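You operate a simulated robot arm through the tools that you are given. There is no shell and no other tool.

The job below is to be done with a simulated robot arm. You get a single attempt, and the scene is never put back.

Task
Put the flowers in the juice glass with water and the filled scoop of sugar.
Fine: water to about the line; jug and scoop go back; spill nothing. Set down upright: table jug.

The check looks at the end state, three seconds after you hand in, the way a careful person would. Anything else that was tipped, shoved, dropped, spilled or broken makes it a failure.

Robot
A 6-joint arm with a four-finger gripper, fixed in place. Base frame: the origin is on the floor under the middle of its stand, x ahead of it, y to its left, z up; the work surface is at about z = 90. Units: cm, degrees, N and s.
With the tool pointing down near the work surface it reaches from about 26 to 68 cm from the base axis. Its first joint turns from -166.0 to 166.0 degrees. Payload 3.43 kg.
Tool frame: the origin (TCP) lies between the finger pads and is the grasp point; the fingertips stand 3 cm ahead of it; z points along the fingers, y is the line along which they close. The gripper opens to 12 cm; its body begins 8.5 cm behind the TCP.
Orientation is that of the tool frame in the base frame, as a unit quaternion [w, x, y, z]. With the fingers straight down and closing along the base's y, the tool's x points along the base's -x, its y along +y and its z along -z.

Tools
- The arm moves only by the tool apply_moves. Its argument "plan" is a list of rows, each a list of 3 entries, a list of its own where there are three numbers: the turn, a rotation vector about the tool's x, y, z in degrees, then the shift along the tool's x, y, z in cm, then the finger opening in cm, from 0 to 12. In form: [[[ax, ay, az], [tx, ty, tz], claw], ...]. A call has 1 to 20 rows; each row shifts and turns the commanded pose from where the row before left it, along the tool's axes as they then stand. Rows are played at 5 a second. More than 5 cm and 8.6 degrees between two rows, or a gripper value outside its range, and nothing of the call is played. Where a pose cannot be reached the arm comes as near as it can. A force on the tool above 40 N (or 10 N above the force at the start of the call, whichever is more), or a blocked arm, ends the call early, and 0.2 s more pass. Each finger travels about 4 cm/s and halts on what it meets, pressing with about 40 N; the grip force reading is that of the motor and also rises with nothing between the fingers. The clock runs only during rows and for 0.2 s after the last one: add rows that do not move to give the fingers time. The reply holds the time, the measured pose of the TCP, the force on the tool along the base axes, the opening and the grip force, in the units named above and with some noise, with the torque about the TCP (base axes, N m) and any sound that the robot's microphone picked up.
- Cameras (640 x 400 px; columns grow to the right, rows downward): "scene" is fixed at [40, -49.79, 152.55]; the picture's right is [0.95, -0.33, 0.00], its down [-0.19, -0.54, -0.82] and it looks along [0.27, 0.78, -0.57] (base axes); focal length 214 px, centre (320, 200). "wrist" rides on the gripper at [7.1, -1.7, -12.1] in the tool frame; the picture's right is [0.23, 0.97, 0.00], its down [-0.81, 0.19, -0.55] and it looks along [-0.54, 0.13, 0.83] (tool axes); focal length 275 px, centre (320, 200). There is no depth. A picture from a camera that has moved, and an enlarged one, comes with that camera's place and axes in the base frame and with its lens.
- grab_frame(camera): a new picture of that camera. No time passes.
- slide_trunk(by): moves the trunk up (or, below 0, down) by that many cm; the arm rides with it, the base frame stays. It gives what a move gives, with no picture.
- zoom(camera, box): a new picture of the part [left, top, right, bottom] of that camera's present view, enlarged. No time passes.
- job_done(): hands the job in; it is judged then, once.

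Places have to be worked out from the pictures, the camera data and where the tool is seen. Open the gripper and draw the arm clear of the work before you hand the job in, unless the task says otherwise.

The tools are called after "Call:" as a command line: name --argument value ..., lists and objects as JSON in quotes. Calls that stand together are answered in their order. apply_moves: Moves the arm, as the interface text tells. Its arguments: {"type":"object","properties":{"plan":{"type":"array","items":{"type":"array"}}},"required":["plan"]} The other tools are called the same way: slide_trunk (by) moves the trunk up or down; grab_frame (camera) takes a picture; zoom (camera, box) takes an enlarged picture of a part of a camera's view; job_done () hands the job in.

At the start:

```text
t: 0.0
position: [50.89, 4.66, 145.06]
ee_rot: [0.0, 0.0, 1.0, 0.001]
wrist_force: [0.6, -0.2, -0.3]
torque: [-0.03, 0.0, 0.03]
gripper_width: 11.96
grip_force: 0.0
trunk travel left (down, up): [-27.5, 16.5]
```

scene: 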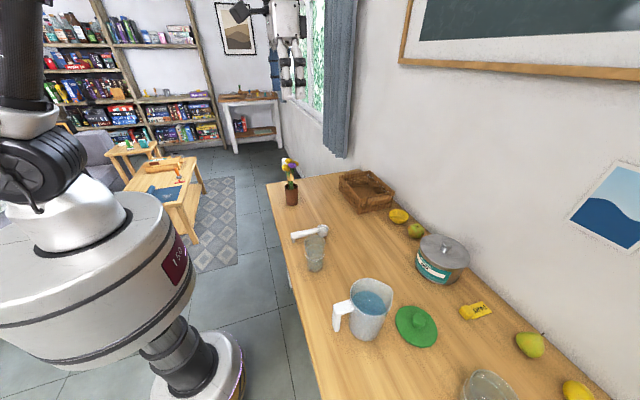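
wrist: 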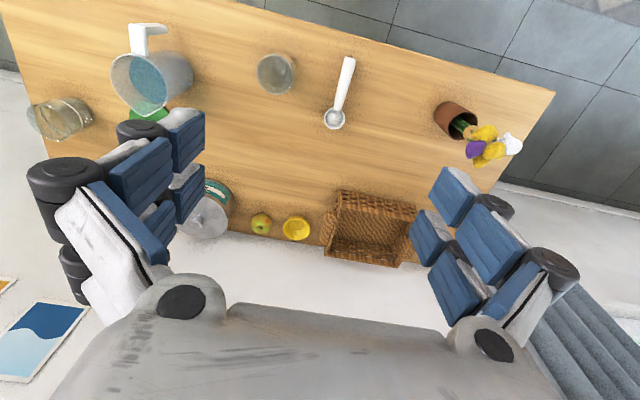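

I'll start by looking closely at the items: the glass, jug, scoop, flowers and the other vessel.

Call:
zoom --camera "scene" --box '[260, 140, 420, 240]'

Call:
zoom --camera "scene" --box '[270, 200, 400, 281]'

Call:
zoom --camera "scene" --box '[320, 260, 480, 360]'

Call:
zoom --camera "wrist" --box '[20, 10, 220, 135]'

Call:
zoom --camera "wrist" --box '[230, 30, 390, 130]'

Call:
zoom --camera "wrist" --box '[400, 80, 560, 180]'

```text
4.00 times, centred on (340, 190) of scene
camera zoom: at [40.0, -49.79, 152.55], right [0.95, -0.33, 0.0], down [-0.19, -0.54, -0.82], along [0.27, 0.78, -0.57], focal length 858 px, centre (240, 240)
```

zoom: 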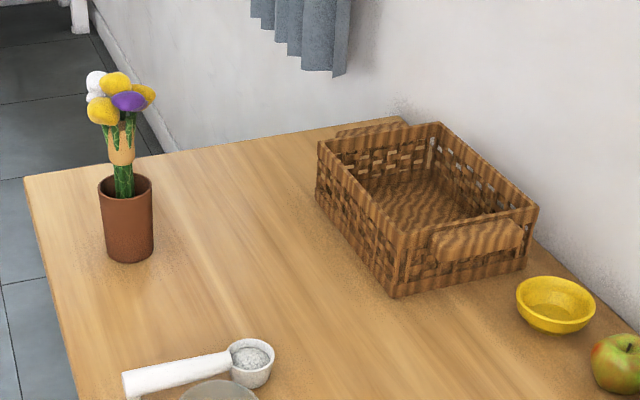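

```text
4.92 times, centred on (335, 240) of scene
camera zoom: at [40.0, -49.79, 152.55], right [0.95, -0.33, 0.0], down [-0.19, -0.54, -0.82], along [0.27, 0.78, -0.57], focal length 1056 px, centre (246, 1)
```

zoom: 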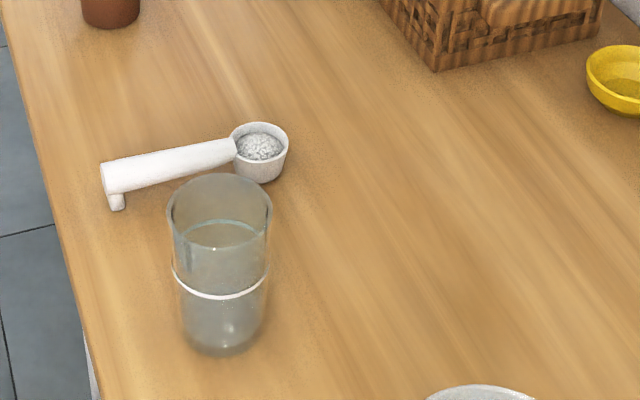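

```text
4.00 times, centred on (400, 310) of scene
camera zoom: at [40.0, -49.79, 152.55], right [0.95, -0.33, 0.0], down [-0.19, -0.54, -0.82], along [0.27, 0.78, -0.57], focal length 858 px, centre (0, -240)
```

zoom: 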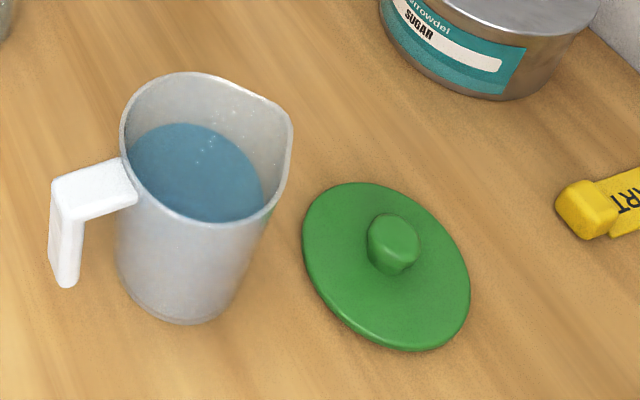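

```text
3.20 times, centred on (120, 72) of wrist
camera zoom: at [43.79, 2.97, 157.02], right [-0.23, 0.97, 0.0], down [0.81, 0.19, 0.55], along [0.54, 0.13, -0.83], focal length 881 px, centre (960, 608)
```

zoom: 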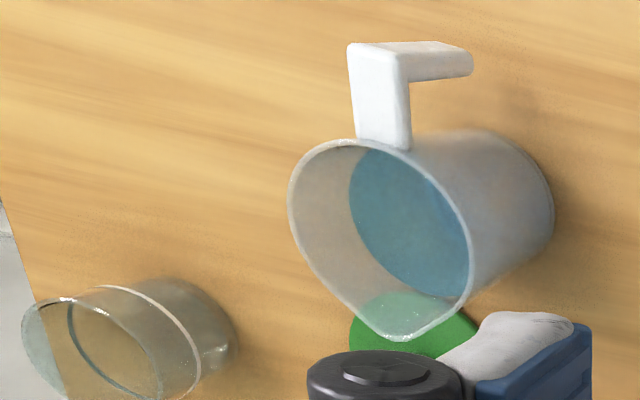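

```text
4.00 times, centred on (310, 80) of wrist
camera zoom: at [43.79, 2.97, 157.02], right [-0.23, 0.97, 0.0], down [0.81, 0.19, 0.55], along [0.54, 0.13, -0.83], focal length 1101 px, centre (360, 680)
```

zoom: 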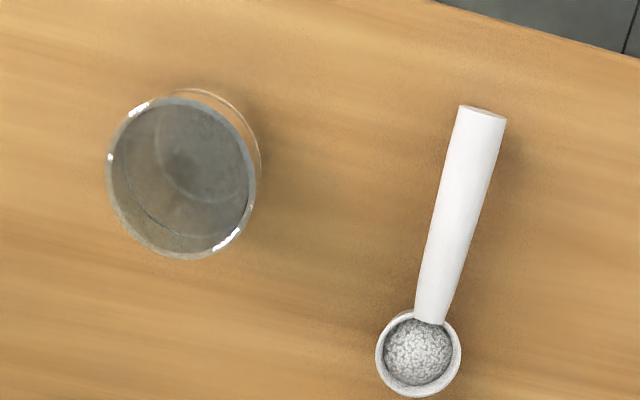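

```text
4.00 times, centred on (480, 130) of wrist
camera zoom: at [43.79, 2.97, 157.02], right [-0.23, 0.97, 0.0], down [0.81, 0.19, 0.55], along [0.54, 0.13, -0.83], focal length 1101 px, centre (-320, 480)
```

zoom: 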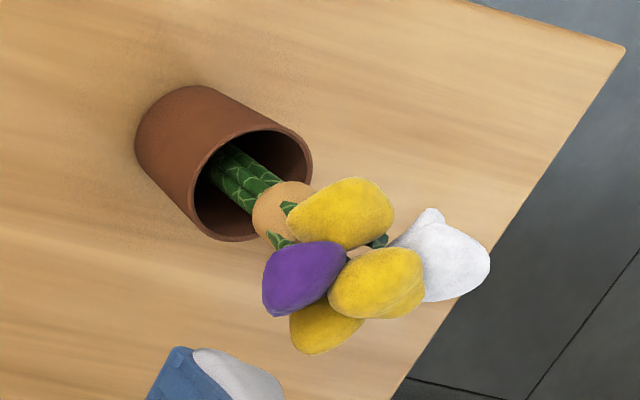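

Two glass vessels are visible; I need to see the second one and whether either already holds something.

Call:
zoom --camera "scene" --box '[440, 340, 536, 400]'

Call:
zoom --camera "scene" --box '[290, 225, 346, 260]'

Call:
zoom --camera "wrist" --box '[20, 85, 108, 140]'

Call:
zoom --camera "wrist" --box '[240, 40, 320, 90]'

Call:
zoom --camera "scene" --box '[290, 230, 346, 280]'

Call:
zoom --camera "scene" --box '[400, 210, 600, 400]'

```text
6.67 times, centred on (488, 370) of scene
camera zoom: at [40.0, -49.79, 152.55], right [0.95, -0.33, 0.0], down [-0.19, -0.54, -0.82], along [0.27, 0.78, -0.57], focal length 1430 px, centre (-800, -933)
```

zoom: 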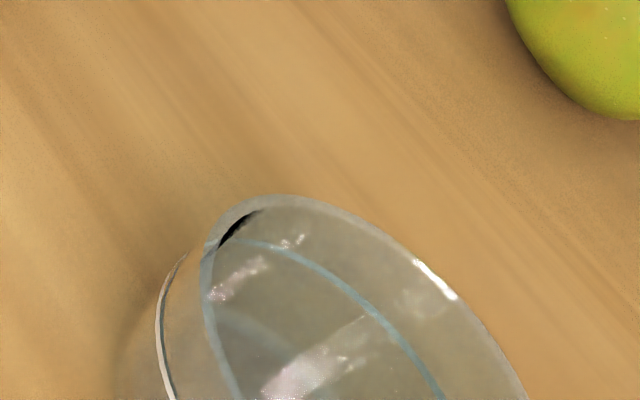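

```text
11.43 times, centred on (318, 242) of scene
camera zoom: at [40.0, -49.79, 152.55], right [0.95, -0.33, 0.0], down [-0.19, -0.54, -0.82], along [0.27, 0.78, -0.57], focal length 2451 px, centre (343, -286)
```

zoom: 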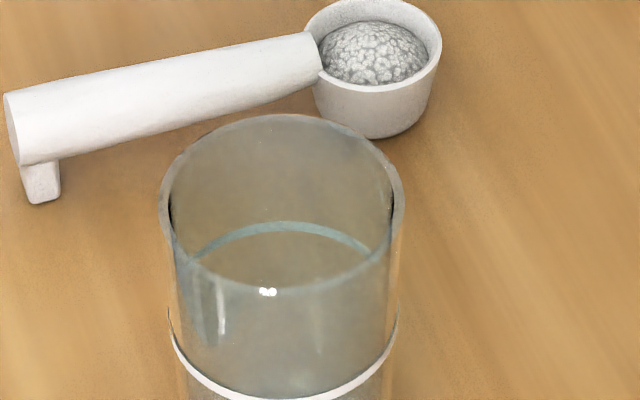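

```text
7.27 times, centred on (64, 112) of wrist
camera zoom: at [43.79, 2.97, 157.02], right [-0.23, 0.97, 0.0], down [0.81, 0.19, 0.55], along [0.54, 0.13, -0.83], focal length 2002 px, centre (2182, 836)
```

zoom: 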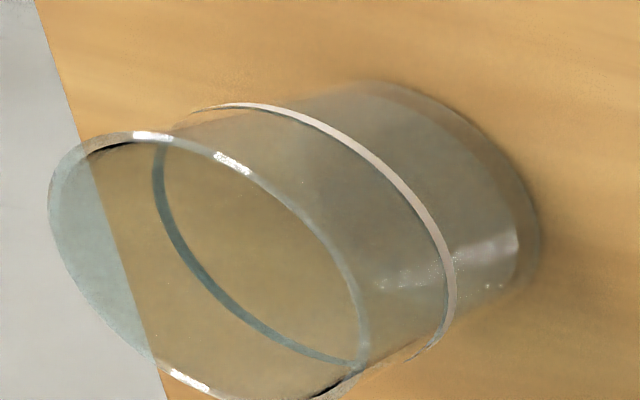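

```text
8.00 times, centred on (280, 65) of wrist
camera zoom: at [43.79, 2.97, 157.02], right [-0.23, 0.97, 0.0], down [0.81, 0.19, 0.55], along [0.54, 0.13, -0.83], focal length 2202 px, centre (640, 1280)
```

zoom: 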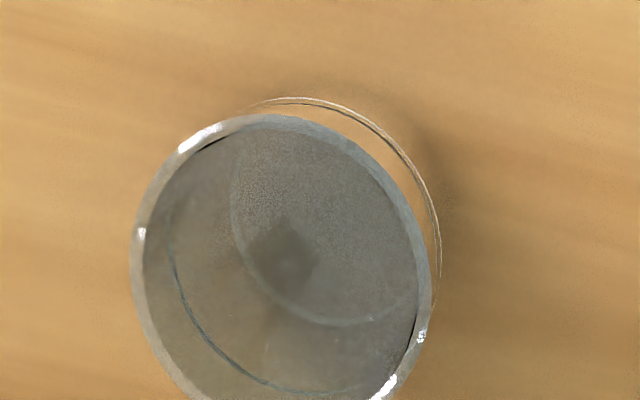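

```text
8.00 times, centred on (318, 255) of scene
camera zoom: at [40.0, -49.79, 152.55], right [0.95, -0.33, 0.0], down [-0.19, -0.54, -0.82], along [0.27, 0.78, -0.57], focal length 1716 px, centre (336, -240)
```

zoom: 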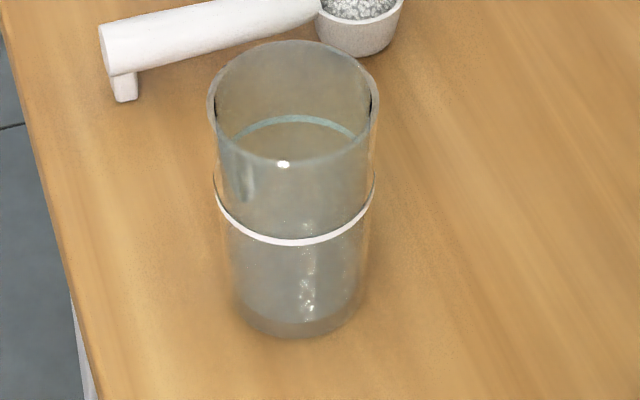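

```text
2.11 times, centred on (500, 305) of scene
camera zoom: at [40.0, -49.79, 152.55], right [0.95, -0.33, 0.0], down [-0.19, -0.54, -0.82], along [0.27, 0.78, -0.57], focal length 452 px, centre (-59, -21)
```

zoom: 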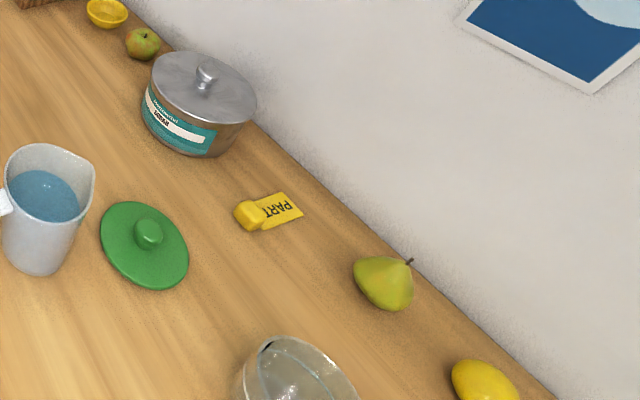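

The scene shows a lined glass (A) at about (54, -3), scoop along x at y≈11, jug at (60,-28) with its handle toward the robot, flowers at (56,38); a second lined glass (B) is at about (74,-47). I'll lower the wrist camera over glass A for a better look, staying high above everything.

Call:
apply_moves --plan '[[[0, 0, 0], [0, -3, 3], 12], [[0, 0, 0], [0, -3, 3], 12], [[0, 0, 0], [0, -1, 3], 12], [[0, 0, 0], [0, 0, 3], 12], [[0, 0, 0], [0, 0, 2], 12]]'

Call:
grab_frame --camera "wrist"

Call:
grab_frame --camera "scene"

```text
t: 1.2
position: [50.99, -2.24, 130.65]
ee_rot: [0.0, -0.001, 1.0, 0.0]
wrist_force: [-0.5, -0.6, 0.4]
torque: [-0.02, 0.04, -0.01]
gripper_width: 12.01
grip_force: 0.0
trunk travel left (down, up): [-27.5, 16.5]
```

```text
taken
camera wrist: at [43.96, -4.02, 142.82], right [-0.23, 0.97, 0.0], down [0.81, 0.19, 0.55], along [0.54, 0.13, -0.83], focal length 275 px, centre (320, 200)
```

wrist: 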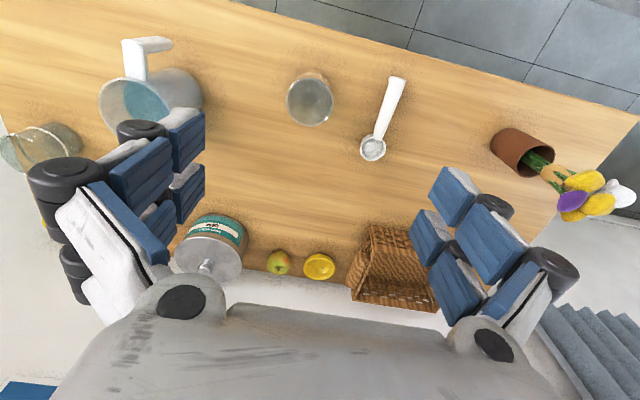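

```text
taken
```

scene: 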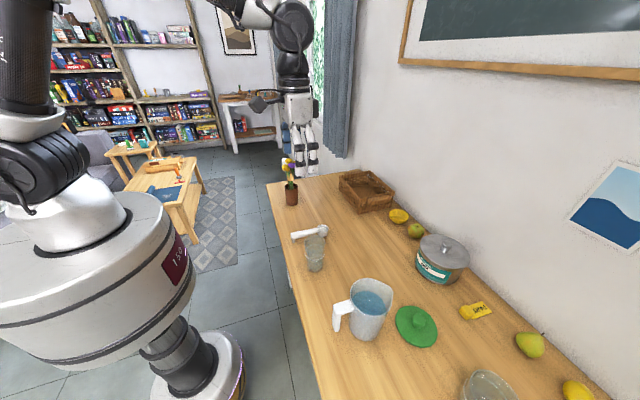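

Fingers and objects are visible. I'll zoom on glass A, the jug and the fingers from here.

Call:
zoom --camera "wrist" --box '[270, 60, 350, 135]'

Call:
zoom --camera "wrist" --box '[90, 30, 210, 130]'

Call:
zoom --camera "scene" --box '[220, 60, 380, 185]'

Call:
zoom --camera "wrist" --box '[0, 110, 100, 185]'

```text
5.33 times, centred on (310, 98) of wrist
camera zoom: at [43.96, -4.02, 142.82], right [-0.23, 0.97, 0.0], down [0.81, 0.19, 0.55], along [0.54, 0.13, -0.83], focal length 1468 px, centre (373, 747)
```

zoom: 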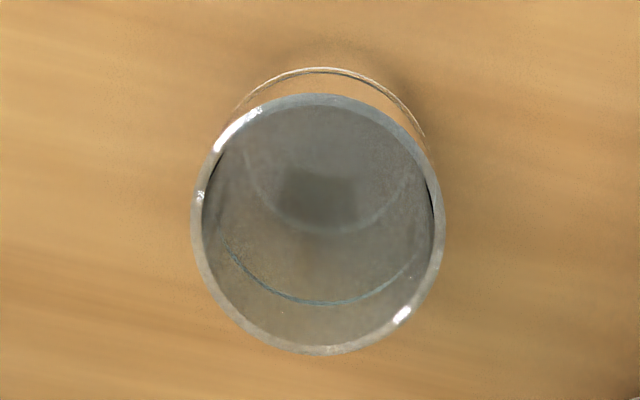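

```text
4.00 times, centred on (150, 80) of wrist
camera zoom: at [43.96, -4.02, 142.82], right [-0.23, 0.97, 0.0], down [0.81, 0.19, 0.55], along [0.54, 0.13, -0.83], focal length 1101 px, centre (1000, 680)
```

zoom: 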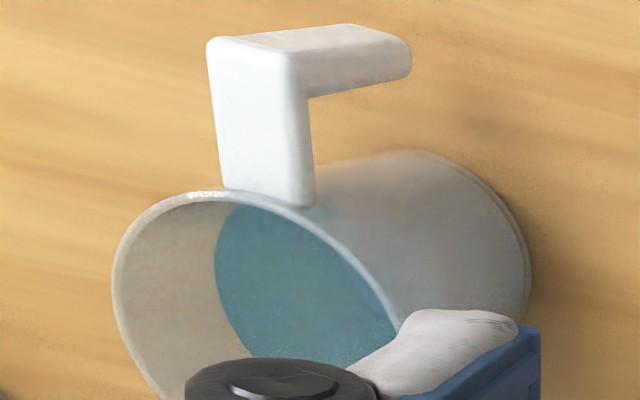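

```text
3.20 times, centred on (300, 122) of scene
camera zoom: at [40.0, -49.79, 152.55], right [0.95, -0.33, 0.0], down [-0.19, -0.54, -0.82], along [0.27, 0.78, -0.57], focal length 686 px, centre (384, 448)
```

zoom: 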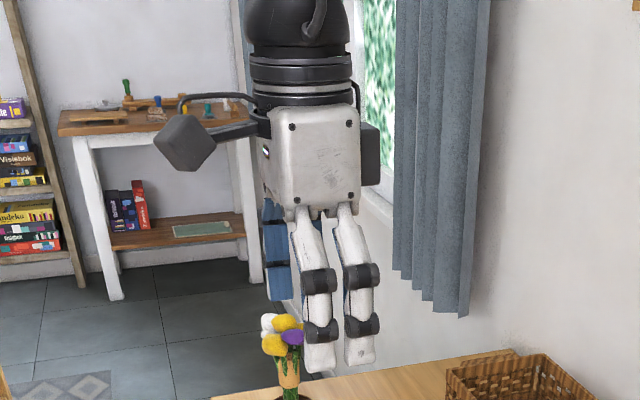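

```text
5.33 times, centred on (50, 148) of wrist
camera zoom: at [43.96, -4.02, 142.82], right [-0.23, 0.97, 0.0], down [0.81, 0.19, 0.55], along [0.54, 0.13, -0.83], focal length 1468 px, centre (1760, 480)
```

zoom: 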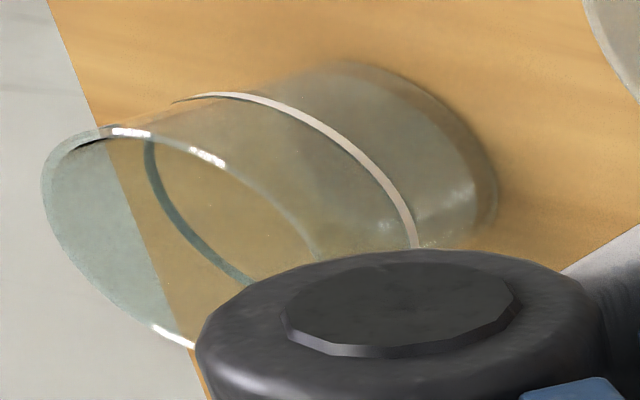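

Glass A appears empty (grey tint is a reflection of the gripper) with its line about 7 cm up. To grip the jug handle with a horizontal tool the wrist camera must be on top, so I test turning the gripper 180° about its own axis here, high above the table.

Call:
apply_moves --plan '[[[0, 0, 8.5], [0, 0, 0], 12], [[0, 0, 8.5], [0, 0, 0], 12], [[0, 0, 8.5], [0, 0, 0], 12], [[0, 0, 8.5], [0, 0, 0], 12], [[0, 0, 8.5], [0, 0, 0], 12], [[0, 0, 8.5], [0, 0, 0], 12], [[0, 0, 8.5], [0, 0, 0], 12], [[0, 0, 8.5], [0, 0, 0], 12], [[0, 0, 8.5], [0, 0, 0], 12], [[0, 0, 8.5], [0, 0, 0], 12], [[0, 0, 8.5], [0, 0, 0], 12], [[0, 0, 8.5], [0, 0, 0], 12], [[0, 0, 8.5], [0, 0, 0], 12], [[0, 0, 8.5], [0, 0, 0], 12], [[0, 0, 8.5], [0, 0, 0], 12], [[0, 0, 8.5], [0, 0, 0], 12], [[0, 0, 8.5], [0, 0, 0], 12], [[0, 0, 8.5], [0, 0, 0], 12], [[0, 0, 8.5], [0, 0, 0], 12], [[0, 0, 8.5], [0, 0, 0], 12]]'

Call:
grab_frame --camera "scene"

Call:
grab_frame --camera "wrist"

```text
t: 5.4
position: [50.81, -2.24, 130.84]
ee_rot: [0.0, 0.996, 0.086, 0.0]
wrist_force: [0.9, -0.2, -0.8]
torque: [-0.01, -0.02, 0.03]
gripper_width: 11.99
grip_force: 0.1
trunk travel left (down, up): [-27.5, 16.5]
```

```text
taken
```

scene: 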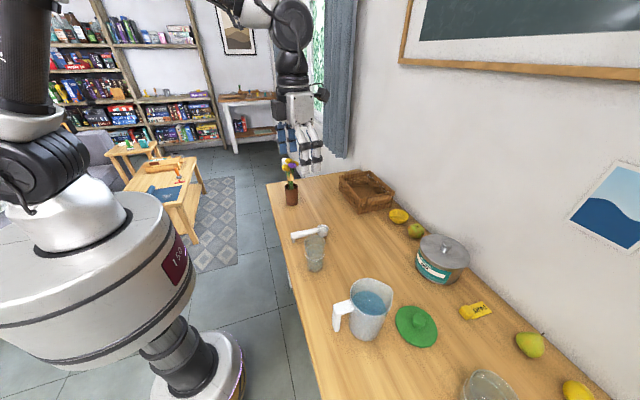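

```text
taken
camera wrist: at [57.7, 0.6, 143.01], right [0.39, -0.92, 0.0], down [-0.77, -0.33, 0.55], along [-0.51, -0.22, -0.83], focal length 275 px, centre (320, 200)
```

wrist: 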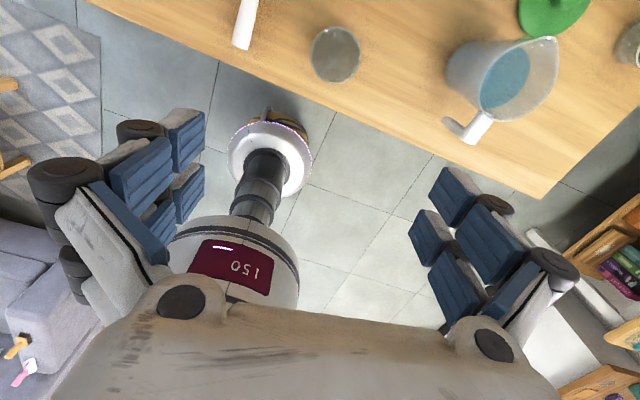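

The flip works and the arm holds position. Now I finish the flip, move over the jug's y (about -26) at z≈125, and pitch the tool to horizontal, checking reachability.

Call:
apply_moves --plan '[[[0, 0, 5], [0, 0, 0], 12], [[0, 0, 4.9], [0, 0, 0], 12], [[0, 0, 0], [-0.13, 3.97, 0.97], 12], [[0, 0, 0], [-0.13, 3.97, 0.97], 12], [[0, 0, 0], [-0.13, 3.97, 0.97], 12], [[0, 0, 0], [-0.13, 3.97, 0.97], 12], [[0, 0, 0], [-0.13, 3.97, 0.97], 12], [[0, 0, 0], [-0.13, 3.97, 0.97], 12], [[0, 8.2, 0], [0, 0, 0], 12], [[0, 8.2, 0], [0, 0, 0], 12], [[0, 8.2, 0], [0, 0, 0], 12], [[0, 8.2, 0], [0, 0, 0], 12], [[0, 8.2, 0], [0, 0, 0], 12], [[0, 8.2, 0], [0, 0, 0], 12], [[0, 8.2, 0], [0, 0, 0], 12]]'

Call:
grab_frame --camera "scene"

Call:
grab_frame --camera "wrist"

```text
t: 8.6
position: [49.7, -28.48, 125.09]
ee_rot: [0.0, 0.877, 0.0, 0.481]
wrist_force: [-0.5, 0.3, -0.1]
torque: [-0.02, 0.01, 0.02]
gripper_width: 12.0
grip_force: 0.1
out of reach, approached as far as the arm can: row 2
trunk travel left (down, up): [-27.5, 16.5]
```

```text
taken
```

scene: 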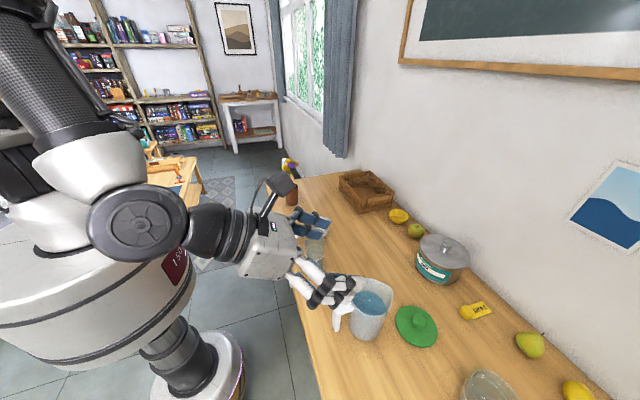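

```text
taken
camera wrist: at [43.57, -26.77, 137.62], right [0.12, -0.97, 0.19], down [-0.9, -0.19, -0.39], along [0.41, -0.13, -0.9], focal length 275 px, centre (320, 200)
```

wrist: 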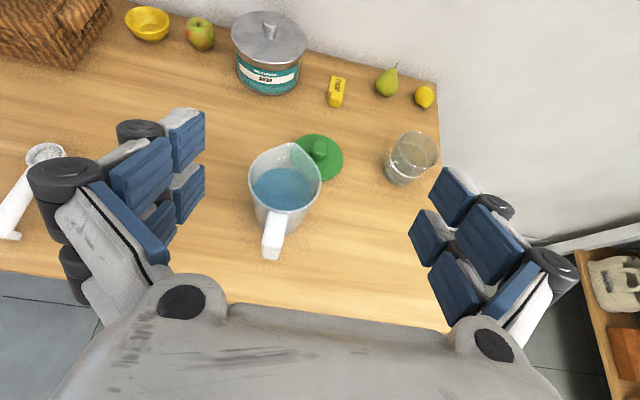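

Pose is exact apart from y (-28.5). Let me zoom in on the jug and glass B from this better vantage.

Call:
zoom --camera "wrist" --box '[230, 125, 350, 275]'

Call:
zoom --camera "wrist" --box '[370, 120, 450, 195]'

Call:
zoom --camera "scene" --box '[230, 170, 410, 350]'

```text
2.67 times, centred on (290, 200) of wrist
camera zoom: at [43.57, -26.77, 137.62], right [0.12, -0.97, 0.19], down [-0.9, -0.19, -0.39], along [0.41, -0.13, -0.9], focal length 734 px, centre (400, 200)
```

zoom: 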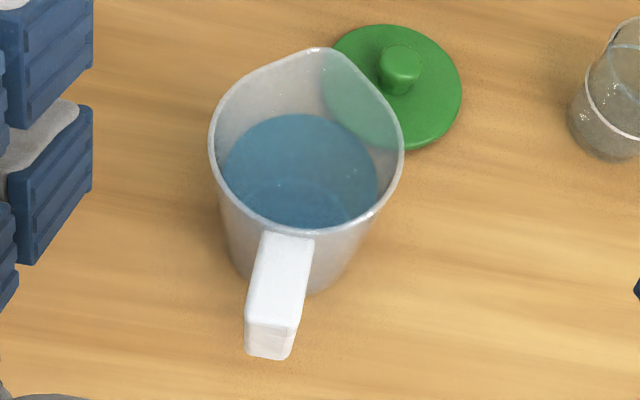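

```text
5.33 times, centred on (410, 158) of wrist
camera zoom: at [43.57, -26.77, 137.62], right [0.12, -0.97, 0.19], down [-0.9, -0.19, -0.39], along [0.41, -0.13, -0.9], focal length 1468 px, centre (-160, 427)
```

zoom: 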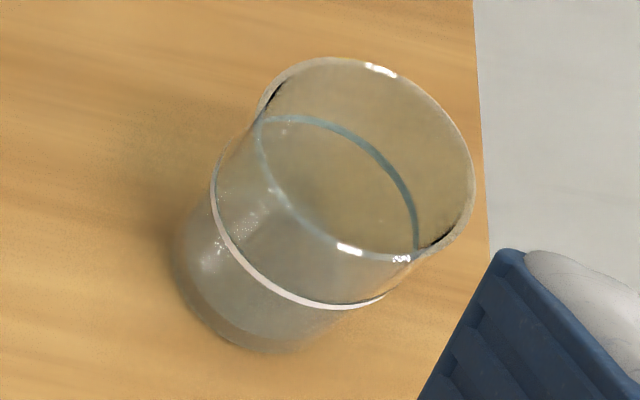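

```text
2.22 times, centred on (320, 260) of scene
camera zoom: at [40.0, -49.79, 152.55], right [0.95, -0.33, 0.0], down [-0.19, -0.54, -0.82], along [0.27, 0.78, -0.57], focal length 477 px, centre (320, 67)
```

zoom: 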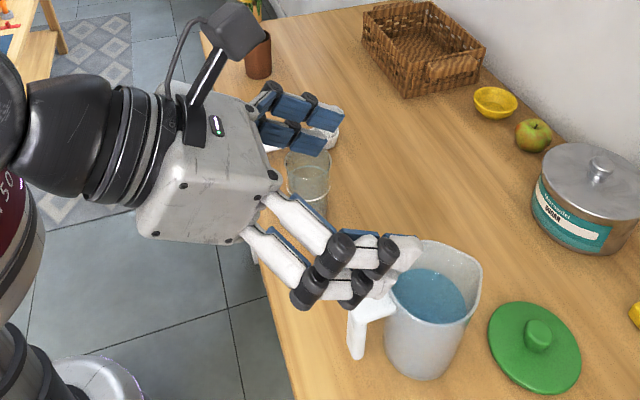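

Jug axis is at about (60.5,-26.4), handle straight toward -x (outer face x≈51.6, top z≈103.5, 2.45 cm wide), spout lip at x≈65.7. Glass B is short and squat (~8.5 cm) and far out, so glass A is the target. Before gripping I test, with the empty gripper, whether the pouring pose behind glass A is reachable.

Call:
apply_moves --plan '[[[0, 0, 0], [-1.92, -3.56, -0.21], 12], [[0, 0, 0], [-1.92, -3.56, -0.21], 12], [[0, 0, 0], [-1.92, -3.56, -0.21], 12], [[0, 0, 0], [-1.92, -3.56, -0.21], 12], [[0, 0, 0], [-1.92, -3.56, -0.21], 12], [[0, 0, 0], [-1.92, -3.56, -0.21], 12], [[0, 0, 0], [-1.92, -3.56, -0.21], 12], [[0, 0, 0], [-1.92, -3.56, -0.21], 12]]'

Call:
grab_frame --camera "scene"

Call:
grab_frame --camera "wrist"

```text
t: 10.4
position: [46.92, -6.6, 111.44]
ee_rot: [-0.008, 0.877, 0.006, 0.48]
wrist_force: [0.4, 0.0, 0.8]
torque: [0.0, -0.01, -0.04]
gripper_width: 12.02
grip_force: 0.0
out of reach, approached as far as the arm can: row 4, 5, 6, 7, 8
trunk travel left (down, up): [-27.5, 16.5]
```

```text
taken
```

scene: 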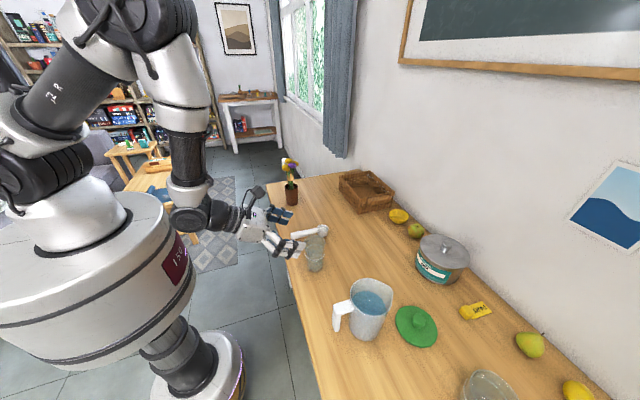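

```text
taken
camera wrist: at [40.7, -5.11, 123.87], right [0.14, -0.97, 0.19], down [-0.9, -0.2, -0.39], along [0.41, -0.11, -0.9], focal length 275 px, centre (320, 200)
```

wrist: 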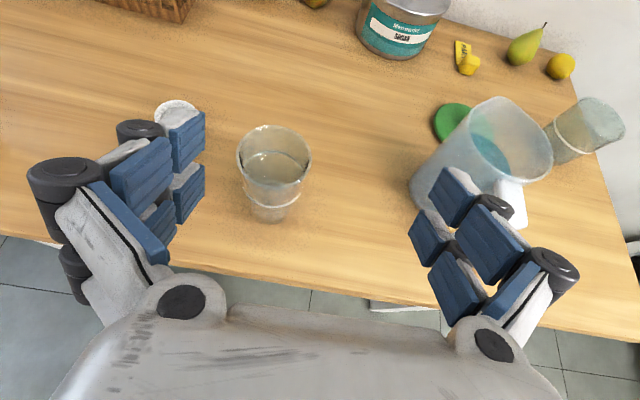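

The near side is out of reach because the arm is folded too tightly; raising the trunk should open up the elbow. I slide the trunk up 16 cm (nothing is held, TCP only rises).

Call:
slide_trunk --by 16

```text
t: 12.2
position: [46.9, -6.54, 127.32]
ee_rot: [-0.008, 0.877, 0.005, 0.48]
wrist_force: [0.2, -0.4, 0.2]
torque: [-0.03, 0.0, 0.02]
gripper_width: 11.99
grip_force: 0.1
trunk travel left (down, up): [-43.5, 0.5]
```

Now test the pose (40,-3,111) with the same pitch.

Call:
apply_moves --plan '[[[0, 0, 0], [-4.3, -0.88, 0.7], 12], [[0, 0, 0], [-4.3, -0.88, 0.7], 12], [[0, 0, 0], [-4.3, -0.88, 0.7], 12], [[0, 0, 0], [-4.3, -0.88, 0.7], 12]]'

Call:
grab_frame --camera "scene"

```text
t: 13.4
position: [41.66, -4.94, 112.79]
ee_rot: [-0.004, 0.864, 0.011, 0.504]
wrist_force: [0.3, -0.4, 1.2]
torque: [-0.04, 0.01, 0.01]
gripper_width: 12.01
grip_force: 0.0
out of reach, approached as far as the arm can: row 1, 2, 4
trunk travel left (down, up): [-43.5, 0.5]
stopped in row 4: the arm was blocked; the commanded pose is now the measured one
```

```text
taken
```

scene: 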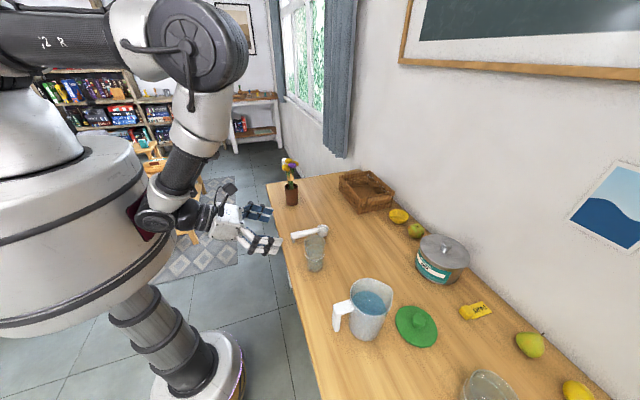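

The drum of the trunk is in the way straight behind the glass. A pouring heading of about 40° (pointing +x,+y from the jug's side) should keep the wrist away from the drum and still leave part of glass A visible to the scene camera; I test that now with the empty gripper.

Call:
apply_moves --plan '[[[0, 0, 0], [0.3, 4.5, 0.5], 12], [[0, 0, 0], [0.3, 4.5, 0.5], 12], [[6.96, 0, -3.94], [0, 0, 0], 12], [[6.96, 0, -3.94], [0, 0, 0], 12], [[6.96, 0, -3.94], [0, 0, 0], 12], [[6.96, 0, -3.94], [0, 0, 0], 12], [[6.96, 0, -3.94], [0, 0, 0], 12], [[0, 0, 0], [0, 0, 0], 12]]'

Call:
grab_frame --camera "scene"

Call:
grab_frame --camera "wrist"

```text
t: 15.2
position: [42.87, -13.83, 112.72]
ee_rot: [-0.176, 0.809, 0.305, 0.47]
wrist_force: [-0.3, 0.2, -0.3]
torque: [0.02, -0.02, -0.03]
gripper_width: 11.98
grip_force: 0.0
trunk travel left (down, up): [-43.5, 0.5]
```

```text
taken
```

scene: 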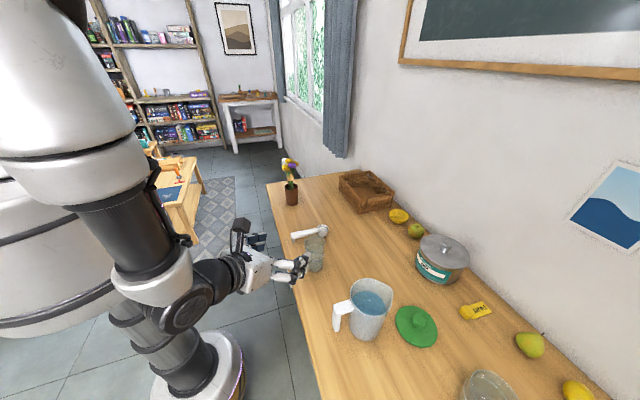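

```text
taken
camera wrist: at [36.72, -17.12, 124.96], right [0.73, -0.65, 0.2], down [-0.54, -0.73, -0.43], along [0.43, 0.2, -0.88], focal length 275 px, centre (320, 200)
```

wrist: 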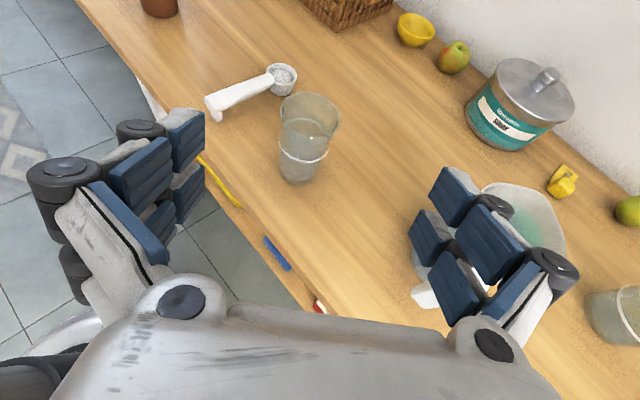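

Reached with no complaint. Now test the deep-tilt end of the pour (about 60° below horizontal) and then level, at this spot.

Call:
apply_moves --plan '[[[0, -7.6, 0], [0, 0, 0], 12], [[0, -7.6, 0], [0, 0, 0], 12], [[0, -7.6, 0], [0, 0, 0], 12], [[0, -7.6, 0], [0, 0, 0], 12], [[0, -7.6, 0], [0, 0, 0], 12], [[0, 0, 0], [0, 0, 0], 12]]'

Call:
apply_moves --plan '[[[0, 8.4, 0], [0, 0, 0], 12], [[0, 8.4, 0], [0, 0, 0], 12], [[0, 8.4, 0], [0, 0, 0], 12], [[0, 8.4, 0], [0, 0, 0], 12], [[0, 8.4, 0], [0, 0, 0], 12], [[0, 8.4, 0], [0, 0, 0], 12], [[0, 8.4, 0], [0, 0, 0], 12], [[0, 8.4, 0], [0, 0, 0], 12], [[0, 0, 0], [0, 0, 0], 12]]'

```text
t: 16.6
position: [42.92, -13.9, 112.71]
ee_rot: [-0.065, 0.918, 0.346, 0.18]
wrist_force: [-0.1, 0.2, 0.4]
torque: [0.0, -0.02, 0.04]
gripper_width: 11.97
grip_force: 0.1
trunk travel left (down, up): [-43.5, 0.5]
```

```text
t: 18.6
position: [43.02, -13.91, 112.73]
ee_rot: [-0.247, 0.664, 0.251, 0.659]
wrist_force: [0.7, 0.4, 0.8]
torque: [0.01, 0.05, -0.01]
gripper_width: 12.01
grip_force: 0.0
trunk travel left (down, up): [-43.5, 0.5]
```

Both extremes are reachable. Now I back the tool toward the jug's handle: shift to y≈-26.4, then yaw back to heading 0, all at z≈112.7 above the jug rim.

Call:
apply_moves --plan '[[[0, 0, 0], [0, 3.13, -2.75], 12], [[0, 0, 0], [0, 3.13, -2.75], 12], [[0, 0, 0], [0, 3.13, -2.75], 12], [[-8.26, 0, 0], [0, 0, 0], 12], [[-8.26, 0, 0], [0, 0, 0], 12], [[-8.26, 0, 0], [0, 0, 0], 12], [[-8.26, 0, 0], [0, 0, 0], 12], [[-8.26, 0, 0], [0, 0, 0], 12], [[0, 0, 0], [0, 0, 0], 12]]'

Call:
grab_frame --camera "wrist"

Call:
grab_frame --camera "scene"

```text
t: 20.6
position: [42.77, -26.49, 112.83]
ee_rot: [0.004, 0.709, 0.002, 0.705]
wrist_force: [0.7, -0.5, 0.5]
torque: [-0.01, -0.02, -0.02]
gripper_width: 11.99
grip_force: 0.0
trunk travel left (down, up): [-43.5, 0.5]
```

```text
taken
camera wrist: at [30.99, -24.73, 120.11], right [0.0, -0.97, 0.24], down [-0.56, -0.2, -0.81], along [0.83, -0.13, -0.54], focal length 275 px, centre (320, 200)
```

wrist: 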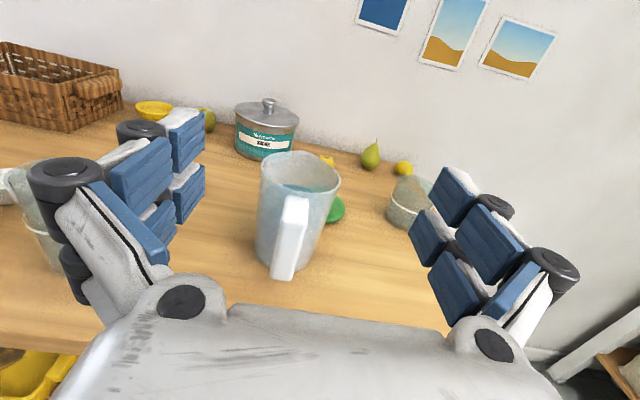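

```text
taken
```

scene: 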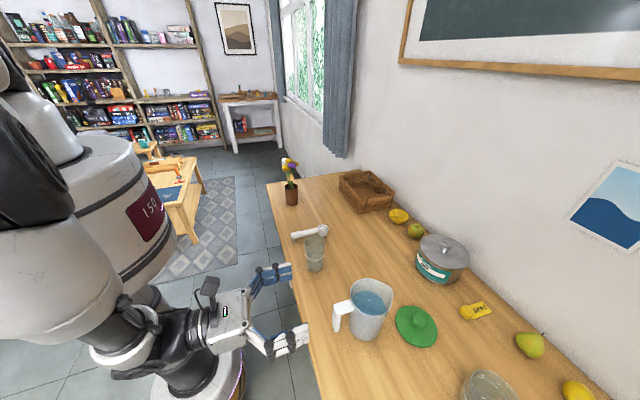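

The jug is straight ahead. I zoom on the handle to pin its y, top and bottom heights.

Call:
zoom --camera "wrist" --box '[235, 140, 355, 290]'

Call:
zoom --camera "scene" --box '[320, 270, 420, 350]'

```text
2.67 times, centred on (295, 215) of wrist
camera zoom: at [30.99, -24.73, 120.11], right [0.0, -0.97, 0.24], down [-0.56, -0.2, -0.81], along [0.83, -0.13, -0.54], focal length 734 px, centre (387, 160)
```

zoom: 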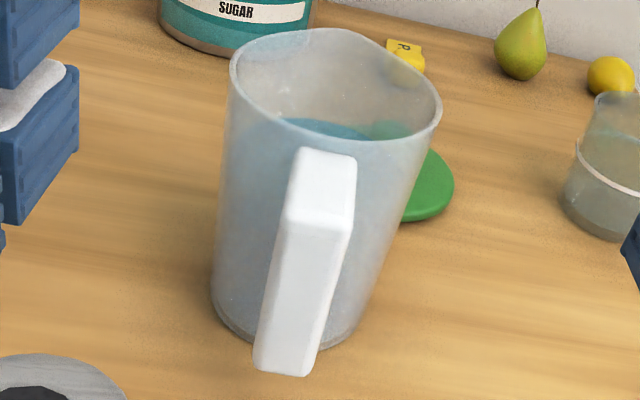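

```text
5.00 times, centred on (370, 310) of scene
camera zoom: at [40.0, -49.79, 152.55], right [0.95, -0.33, 0.0], down [-0.19, -0.54, -0.82], along [0.27, 0.78, -0.57], focal length 1072 px, centre (70, -350)
```

zoom: 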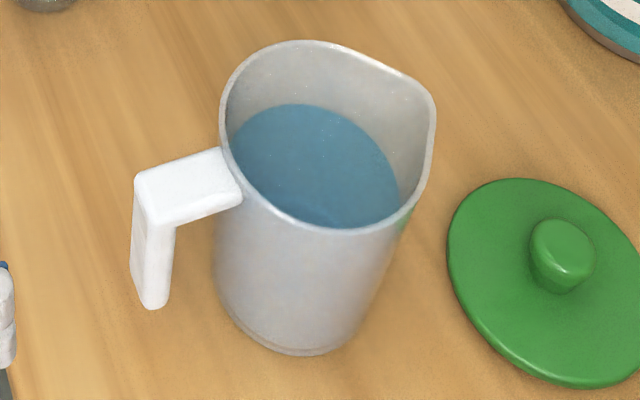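

Handle bar: y≈-26.2, z from 95 to 103.3, x 51.6–53.2. I lower to z≈100.3 while still off the table edge (x≈42.8), then advance to x≈52.6 with open fingers and check.

Call:
apply_moves --plan '[[[0, 0, 0], [-4.1, -0.25, 0], 12], [[0, 0, 0], [-4.2, 0, 0], 12], [[0, 0, 0], [-4.2, 0, 0], 12], [[0, 0, 0], [0, 0, 3.2], 12], [[0, 0, 0], [0, 0, 3.2], 12], [[0, 0, 0], [0, 0, 3.2], 12], [[0, 0, 0], [0, 0, 0], 12]]'

Call:
grab_frame --camera "wrist"

Call:
zoom --camera "scene" --box '[280, 250, 440, 370]'

```text
t: 22.2
position: [52.46, -26.25, 100.13]
ee_rot: [0.004, 0.709, 0.003, 0.705]
wrist_force: [0.1, 0.1, 0.4]
torque: [-0.02, 0.03, -0.01]
gripper_width: 12.01
grip_force: 0.0
trunk travel left (down, up): [-43.5, 0.5]
```

```text
taken
camera wrist: at [40.62, -24.48, 107.47], right [0.0, -0.97, 0.24], down [-0.56, -0.2, -0.81], along [0.83, -0.13, -0.54], focal length 275 px, centre (320, 200)
```

wrist: 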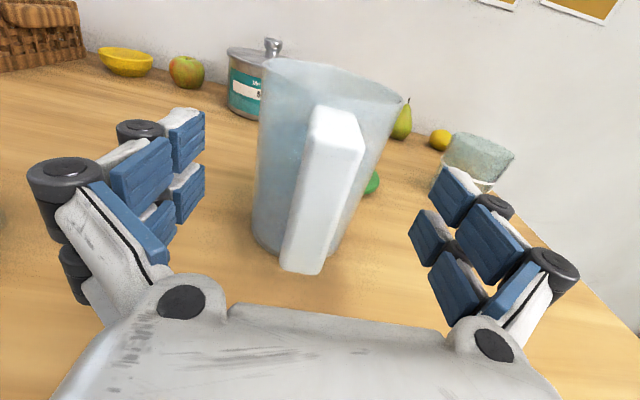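

```text
3.33 times, centred on (360, 310) of scene
camera zoom: at [40.0, -49.79, 152.55], right [0.95, -0.33, 0.0], down [-0.19, -0.54, -0.82], along [0.27, 0.78, -0.57], focal length 715 px, centre (187, -167)
```

zoom: 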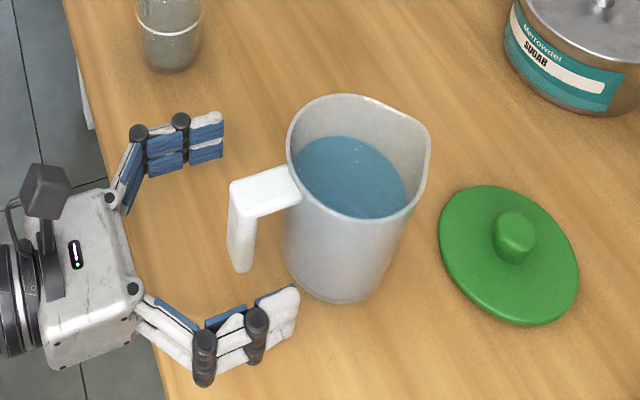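

The handle is centred between the open fingers and nothing else is in their path. Closing on the handle.

Call:
apply_moves --plan '[[[0, 0, 0], [0, 0, 0], 10], [[0, 0, 0], [0, 0, 0], 8], [[0, 0, 0], [0, 0, 0], 6], [[0, 0, 0], [0, 0, 0], 4.5], [[0, 0, 0], [0, 0, 0], 3.5], [[0, 0, 0], [0, 0, 0], 2.5], [[0, 0, 0], [0, 0, 0], 1], [[0, 0, 0], [0, 0, 0], 0], [[0, 0, 0], [0, 0, 0], 0], [[0, 0, 0], [0, 0, 0], 0], [[0, 0, 0], [0, 0, 0], 0]]'

Call:
grab_frame --camera "wrist"

Call:
zoom --camera "scene" --box '[280, 250, 440, 370]'

```text
t: 24.6
position: [52.49, -26.1, 100.14]
ee_rot: [0.003, 0.709, 0.003, 0.705]
wrist_force: [0.1, -0.3, 1.5]
torque: [0.26, -0.17, -0.04]
gripper_width: 2.66
grip_force: 39.9
trunk travel left (down, up): [-43.5, 0.5]
```

```text
taken
camera wrist: at [40.64, -24.48, 107.47], right [0.0, -0.97, 0.24], down [-0.56, -0.2, -0.81], along [0.83, -0.13, -0.54], focal length 275 px, centre (320, 200)
```

wrist: 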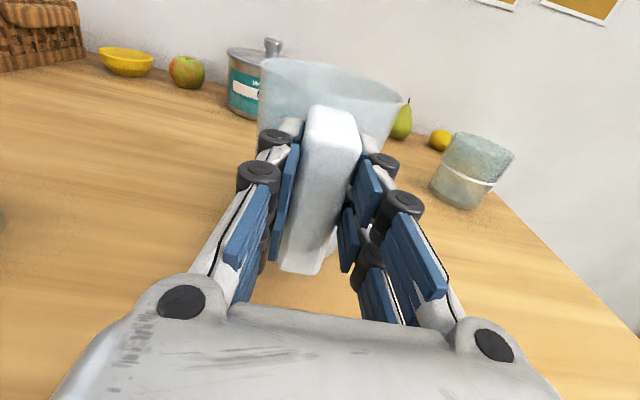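

```text
3.33 times, centred on (360, 310) of scene
camera zoom: at [40.0, -49.79, 152.55], right [0.95, -0.33, 0.0], down [-0.19, -0.54, -0.82], along [0.27, 0.78, -0.57], focal length 715 px, centre (187, -167)
```

zoom: 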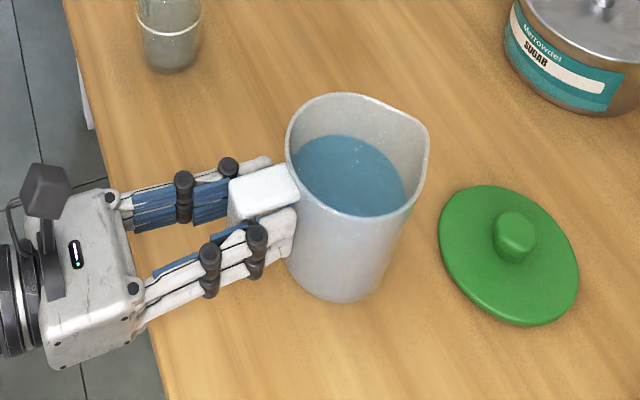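

Firm grip on the handle (2.66 cm, 39.9 N). I lift very gently by 1.5 cm and check for slip.

Call:
apply_moves --plan '[[[0, 0, 0], [0.2, 0, 0], 0], [[0, 0, 0], [0.2, 0, 0], 0], [[0, 0, 0], [0.2, 0, 0], 0], [[0, 0, 0], [0.3, 0, 0], 0], [[0, 0, 0], [0.3, 0, 0], 0], [[0, 0, 0], [0.3, 0, 0], 0], [[0, 0, 0], [0, 0, 0], 0], [[0, 0, 0], [0, 0, 0], 0]]'

Call:
grab_frame --camera "wrist"

Call:
zoom --camera "scene" --box '[280, 250, 440, 370]'

```text
t: 26.4
position: [52.53, -26.31, 101.79]
ee_rot: [0.004, 0.71, 0.003, 0.704]
wrist_force: [0.1, 0.5, -5.8]
torque: [0.0, 0.45, 0.01]
gripper_width: 2.63
grip_force: 40.4
trunk travel left (down, up): [-43.5, 0.5]
```

```text
taken
camera wrist: at [40.64, -24.48, 109.08], right [0.0, -0.97, 0.24], down [-0.56, -0.2, -0.81], along [0.83, -0.13, -0.54], focal length 275 px, centre (320, 200)
```

wrist: 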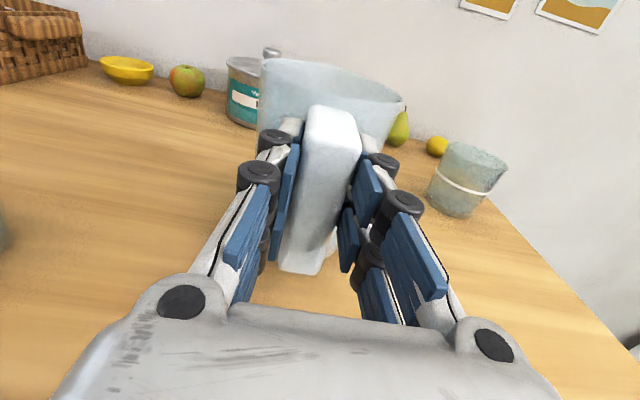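

```text
3.33 times, centred on (360, 310) of scene
camera zoom: at [40.0, -49.79, 152.55], right [0.95, -0.33, 0.0], down [-0.19, -0.54, -0.82], along [0.27, 0.78, -0.57], focal length 715 px, centre (187, -167)
```

zoom: 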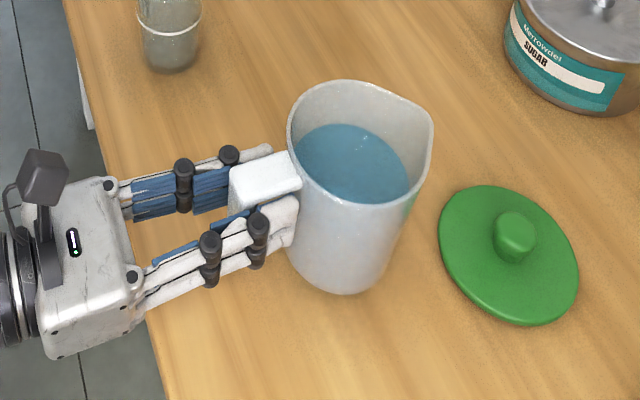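

The jug is held level with no slip (about 5.8 N). I continue lifting smoothly to about z=116 so its base clears the glass rim.

Call:
apply_moves --plan '[[[0, 0, 0], [0.5, 0, 0], 0], [[0, 0, 0], [0.8, 0, 0], 0], [[0, 0, 0], [1, 0, 0], 0], [[0, 0, 0], [1, 0, 0], 0], [[0, 0, 0], [1, 0, 0], 0], [[0, 0, 0], [1, 0, 0], 0], [[0, 0, 0], [1, 0, 0], 0], [[0, 0, 0], [1, 0, 0], 0], [[0, 0, 0], [1, 0, 0], 0], [[0, 0, 0], [1, 0, 0], 0], [[0, 0, 0], [1, 0, 0], 0], [[0, 0, 0], [1, 0, 0], 0], [[0, 0, 0], [1, 0, 0], 0], [[0, 0, 0], [1, 0, 0], 0], [[0, 0, 0], [0.7, 0, 0], 0], [[0, 0, 0], [0.4, 0, 0], 0], [[0, 0, 0], [0, 0, 0], 0], [[0, 0, 0], [0, 0, 0], 0]]'

Call:
grab_frame --camera "scene"

Call:
grab_frame --camera "wrist"

```text
t: 30.2
position: [52.61, -26.29, 116.29]
ee_rot: [0.004, 0.71, 0.003, 0.704]
wrist_force: [-0.9, 0.0, -6.6]
torque: [0.01, 0.39, -0.03]
gripper_width: 2.65
grip_force: 40.1
trunk travel left (down, up): [-43.5, 0.5]
```

```text
taken
```

scene: 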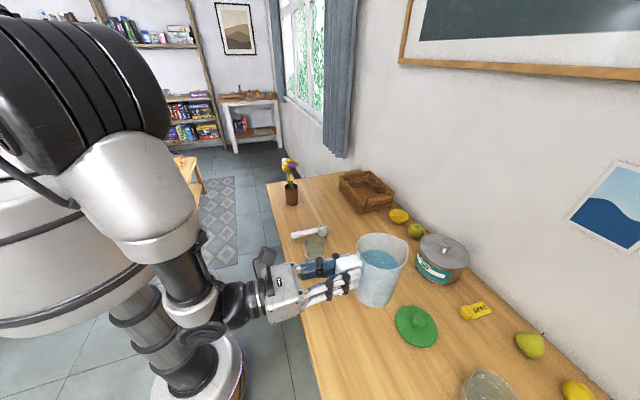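

```text
taken
camera wrist: at [40.74, -24.48, 123.48], right [0.0, -0.97, 0.24], down [-0.56, -0.2, -0.81], along [0.83, -0.13, -0.54], focal length 275 px, centre (320, 200)
```

wrist: 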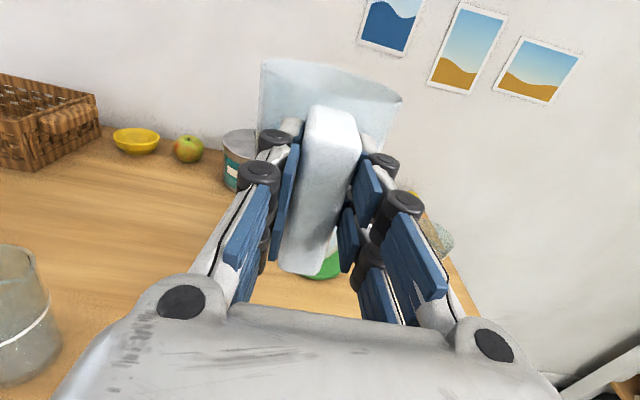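

Held steady and level. Now yaw the jug to heading ≈40° slowly, in place.

Call:
apply_moves --plan '[[[1.5, 0, 0], [0, 0, 0], 0], [[3, 0, 0], [0, 0, 0], 0], [[3.5, 0, 0], [0, 0, 0], 0], [[3.5, 0, 0], [0, 0, 0], 0], [[3.5, 0, 0], [0, 0, 0], 0], [[3.5, 0, 0], [0, 0, 0], 0], [[3.5, 0, 0], [0, 0, 0], 0], [[3.5, 0, 0], [0, 0, 0], 0], [[3.5, 0, 0], [0, 0, 0], 0], [[3.5, 0, 0], [0, 0, 0], 0], [[3.5, 0, 0], [0, 0, 0], 0], [[3, 0, 0], [0, 0, 0], 0], [[1, 0, 0], [0, 0, 0], 0], [[0, 0, 0], [0, 0, 0], 0], [[0, 0, 0], [0, 0, 0], 0]]'

Call:
grab_frame --camera "scene"

```text
t: 33.4
position: [52.69, -26.13, 116.25]
ee_rot: [-0.24, 0.668, 0.244, 0.661]
wrist_force: [0.2, 0.2, -5.4]
torque: [-0.27, 0.33, -0.01]
gripper_width: 2.65
grip_force: 40.2
trunk travel left (down, up): [-43.5, 0.5]
```

```text
taken
```

scene: 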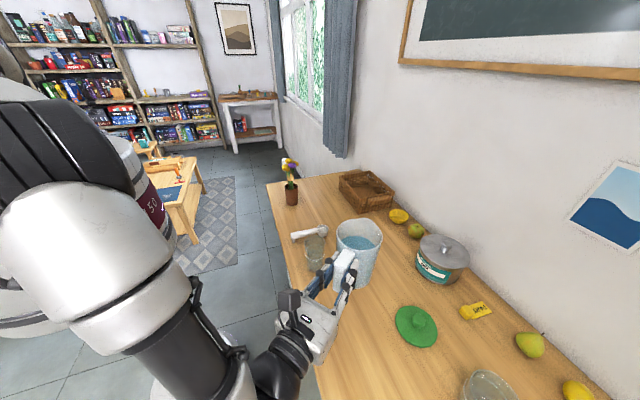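

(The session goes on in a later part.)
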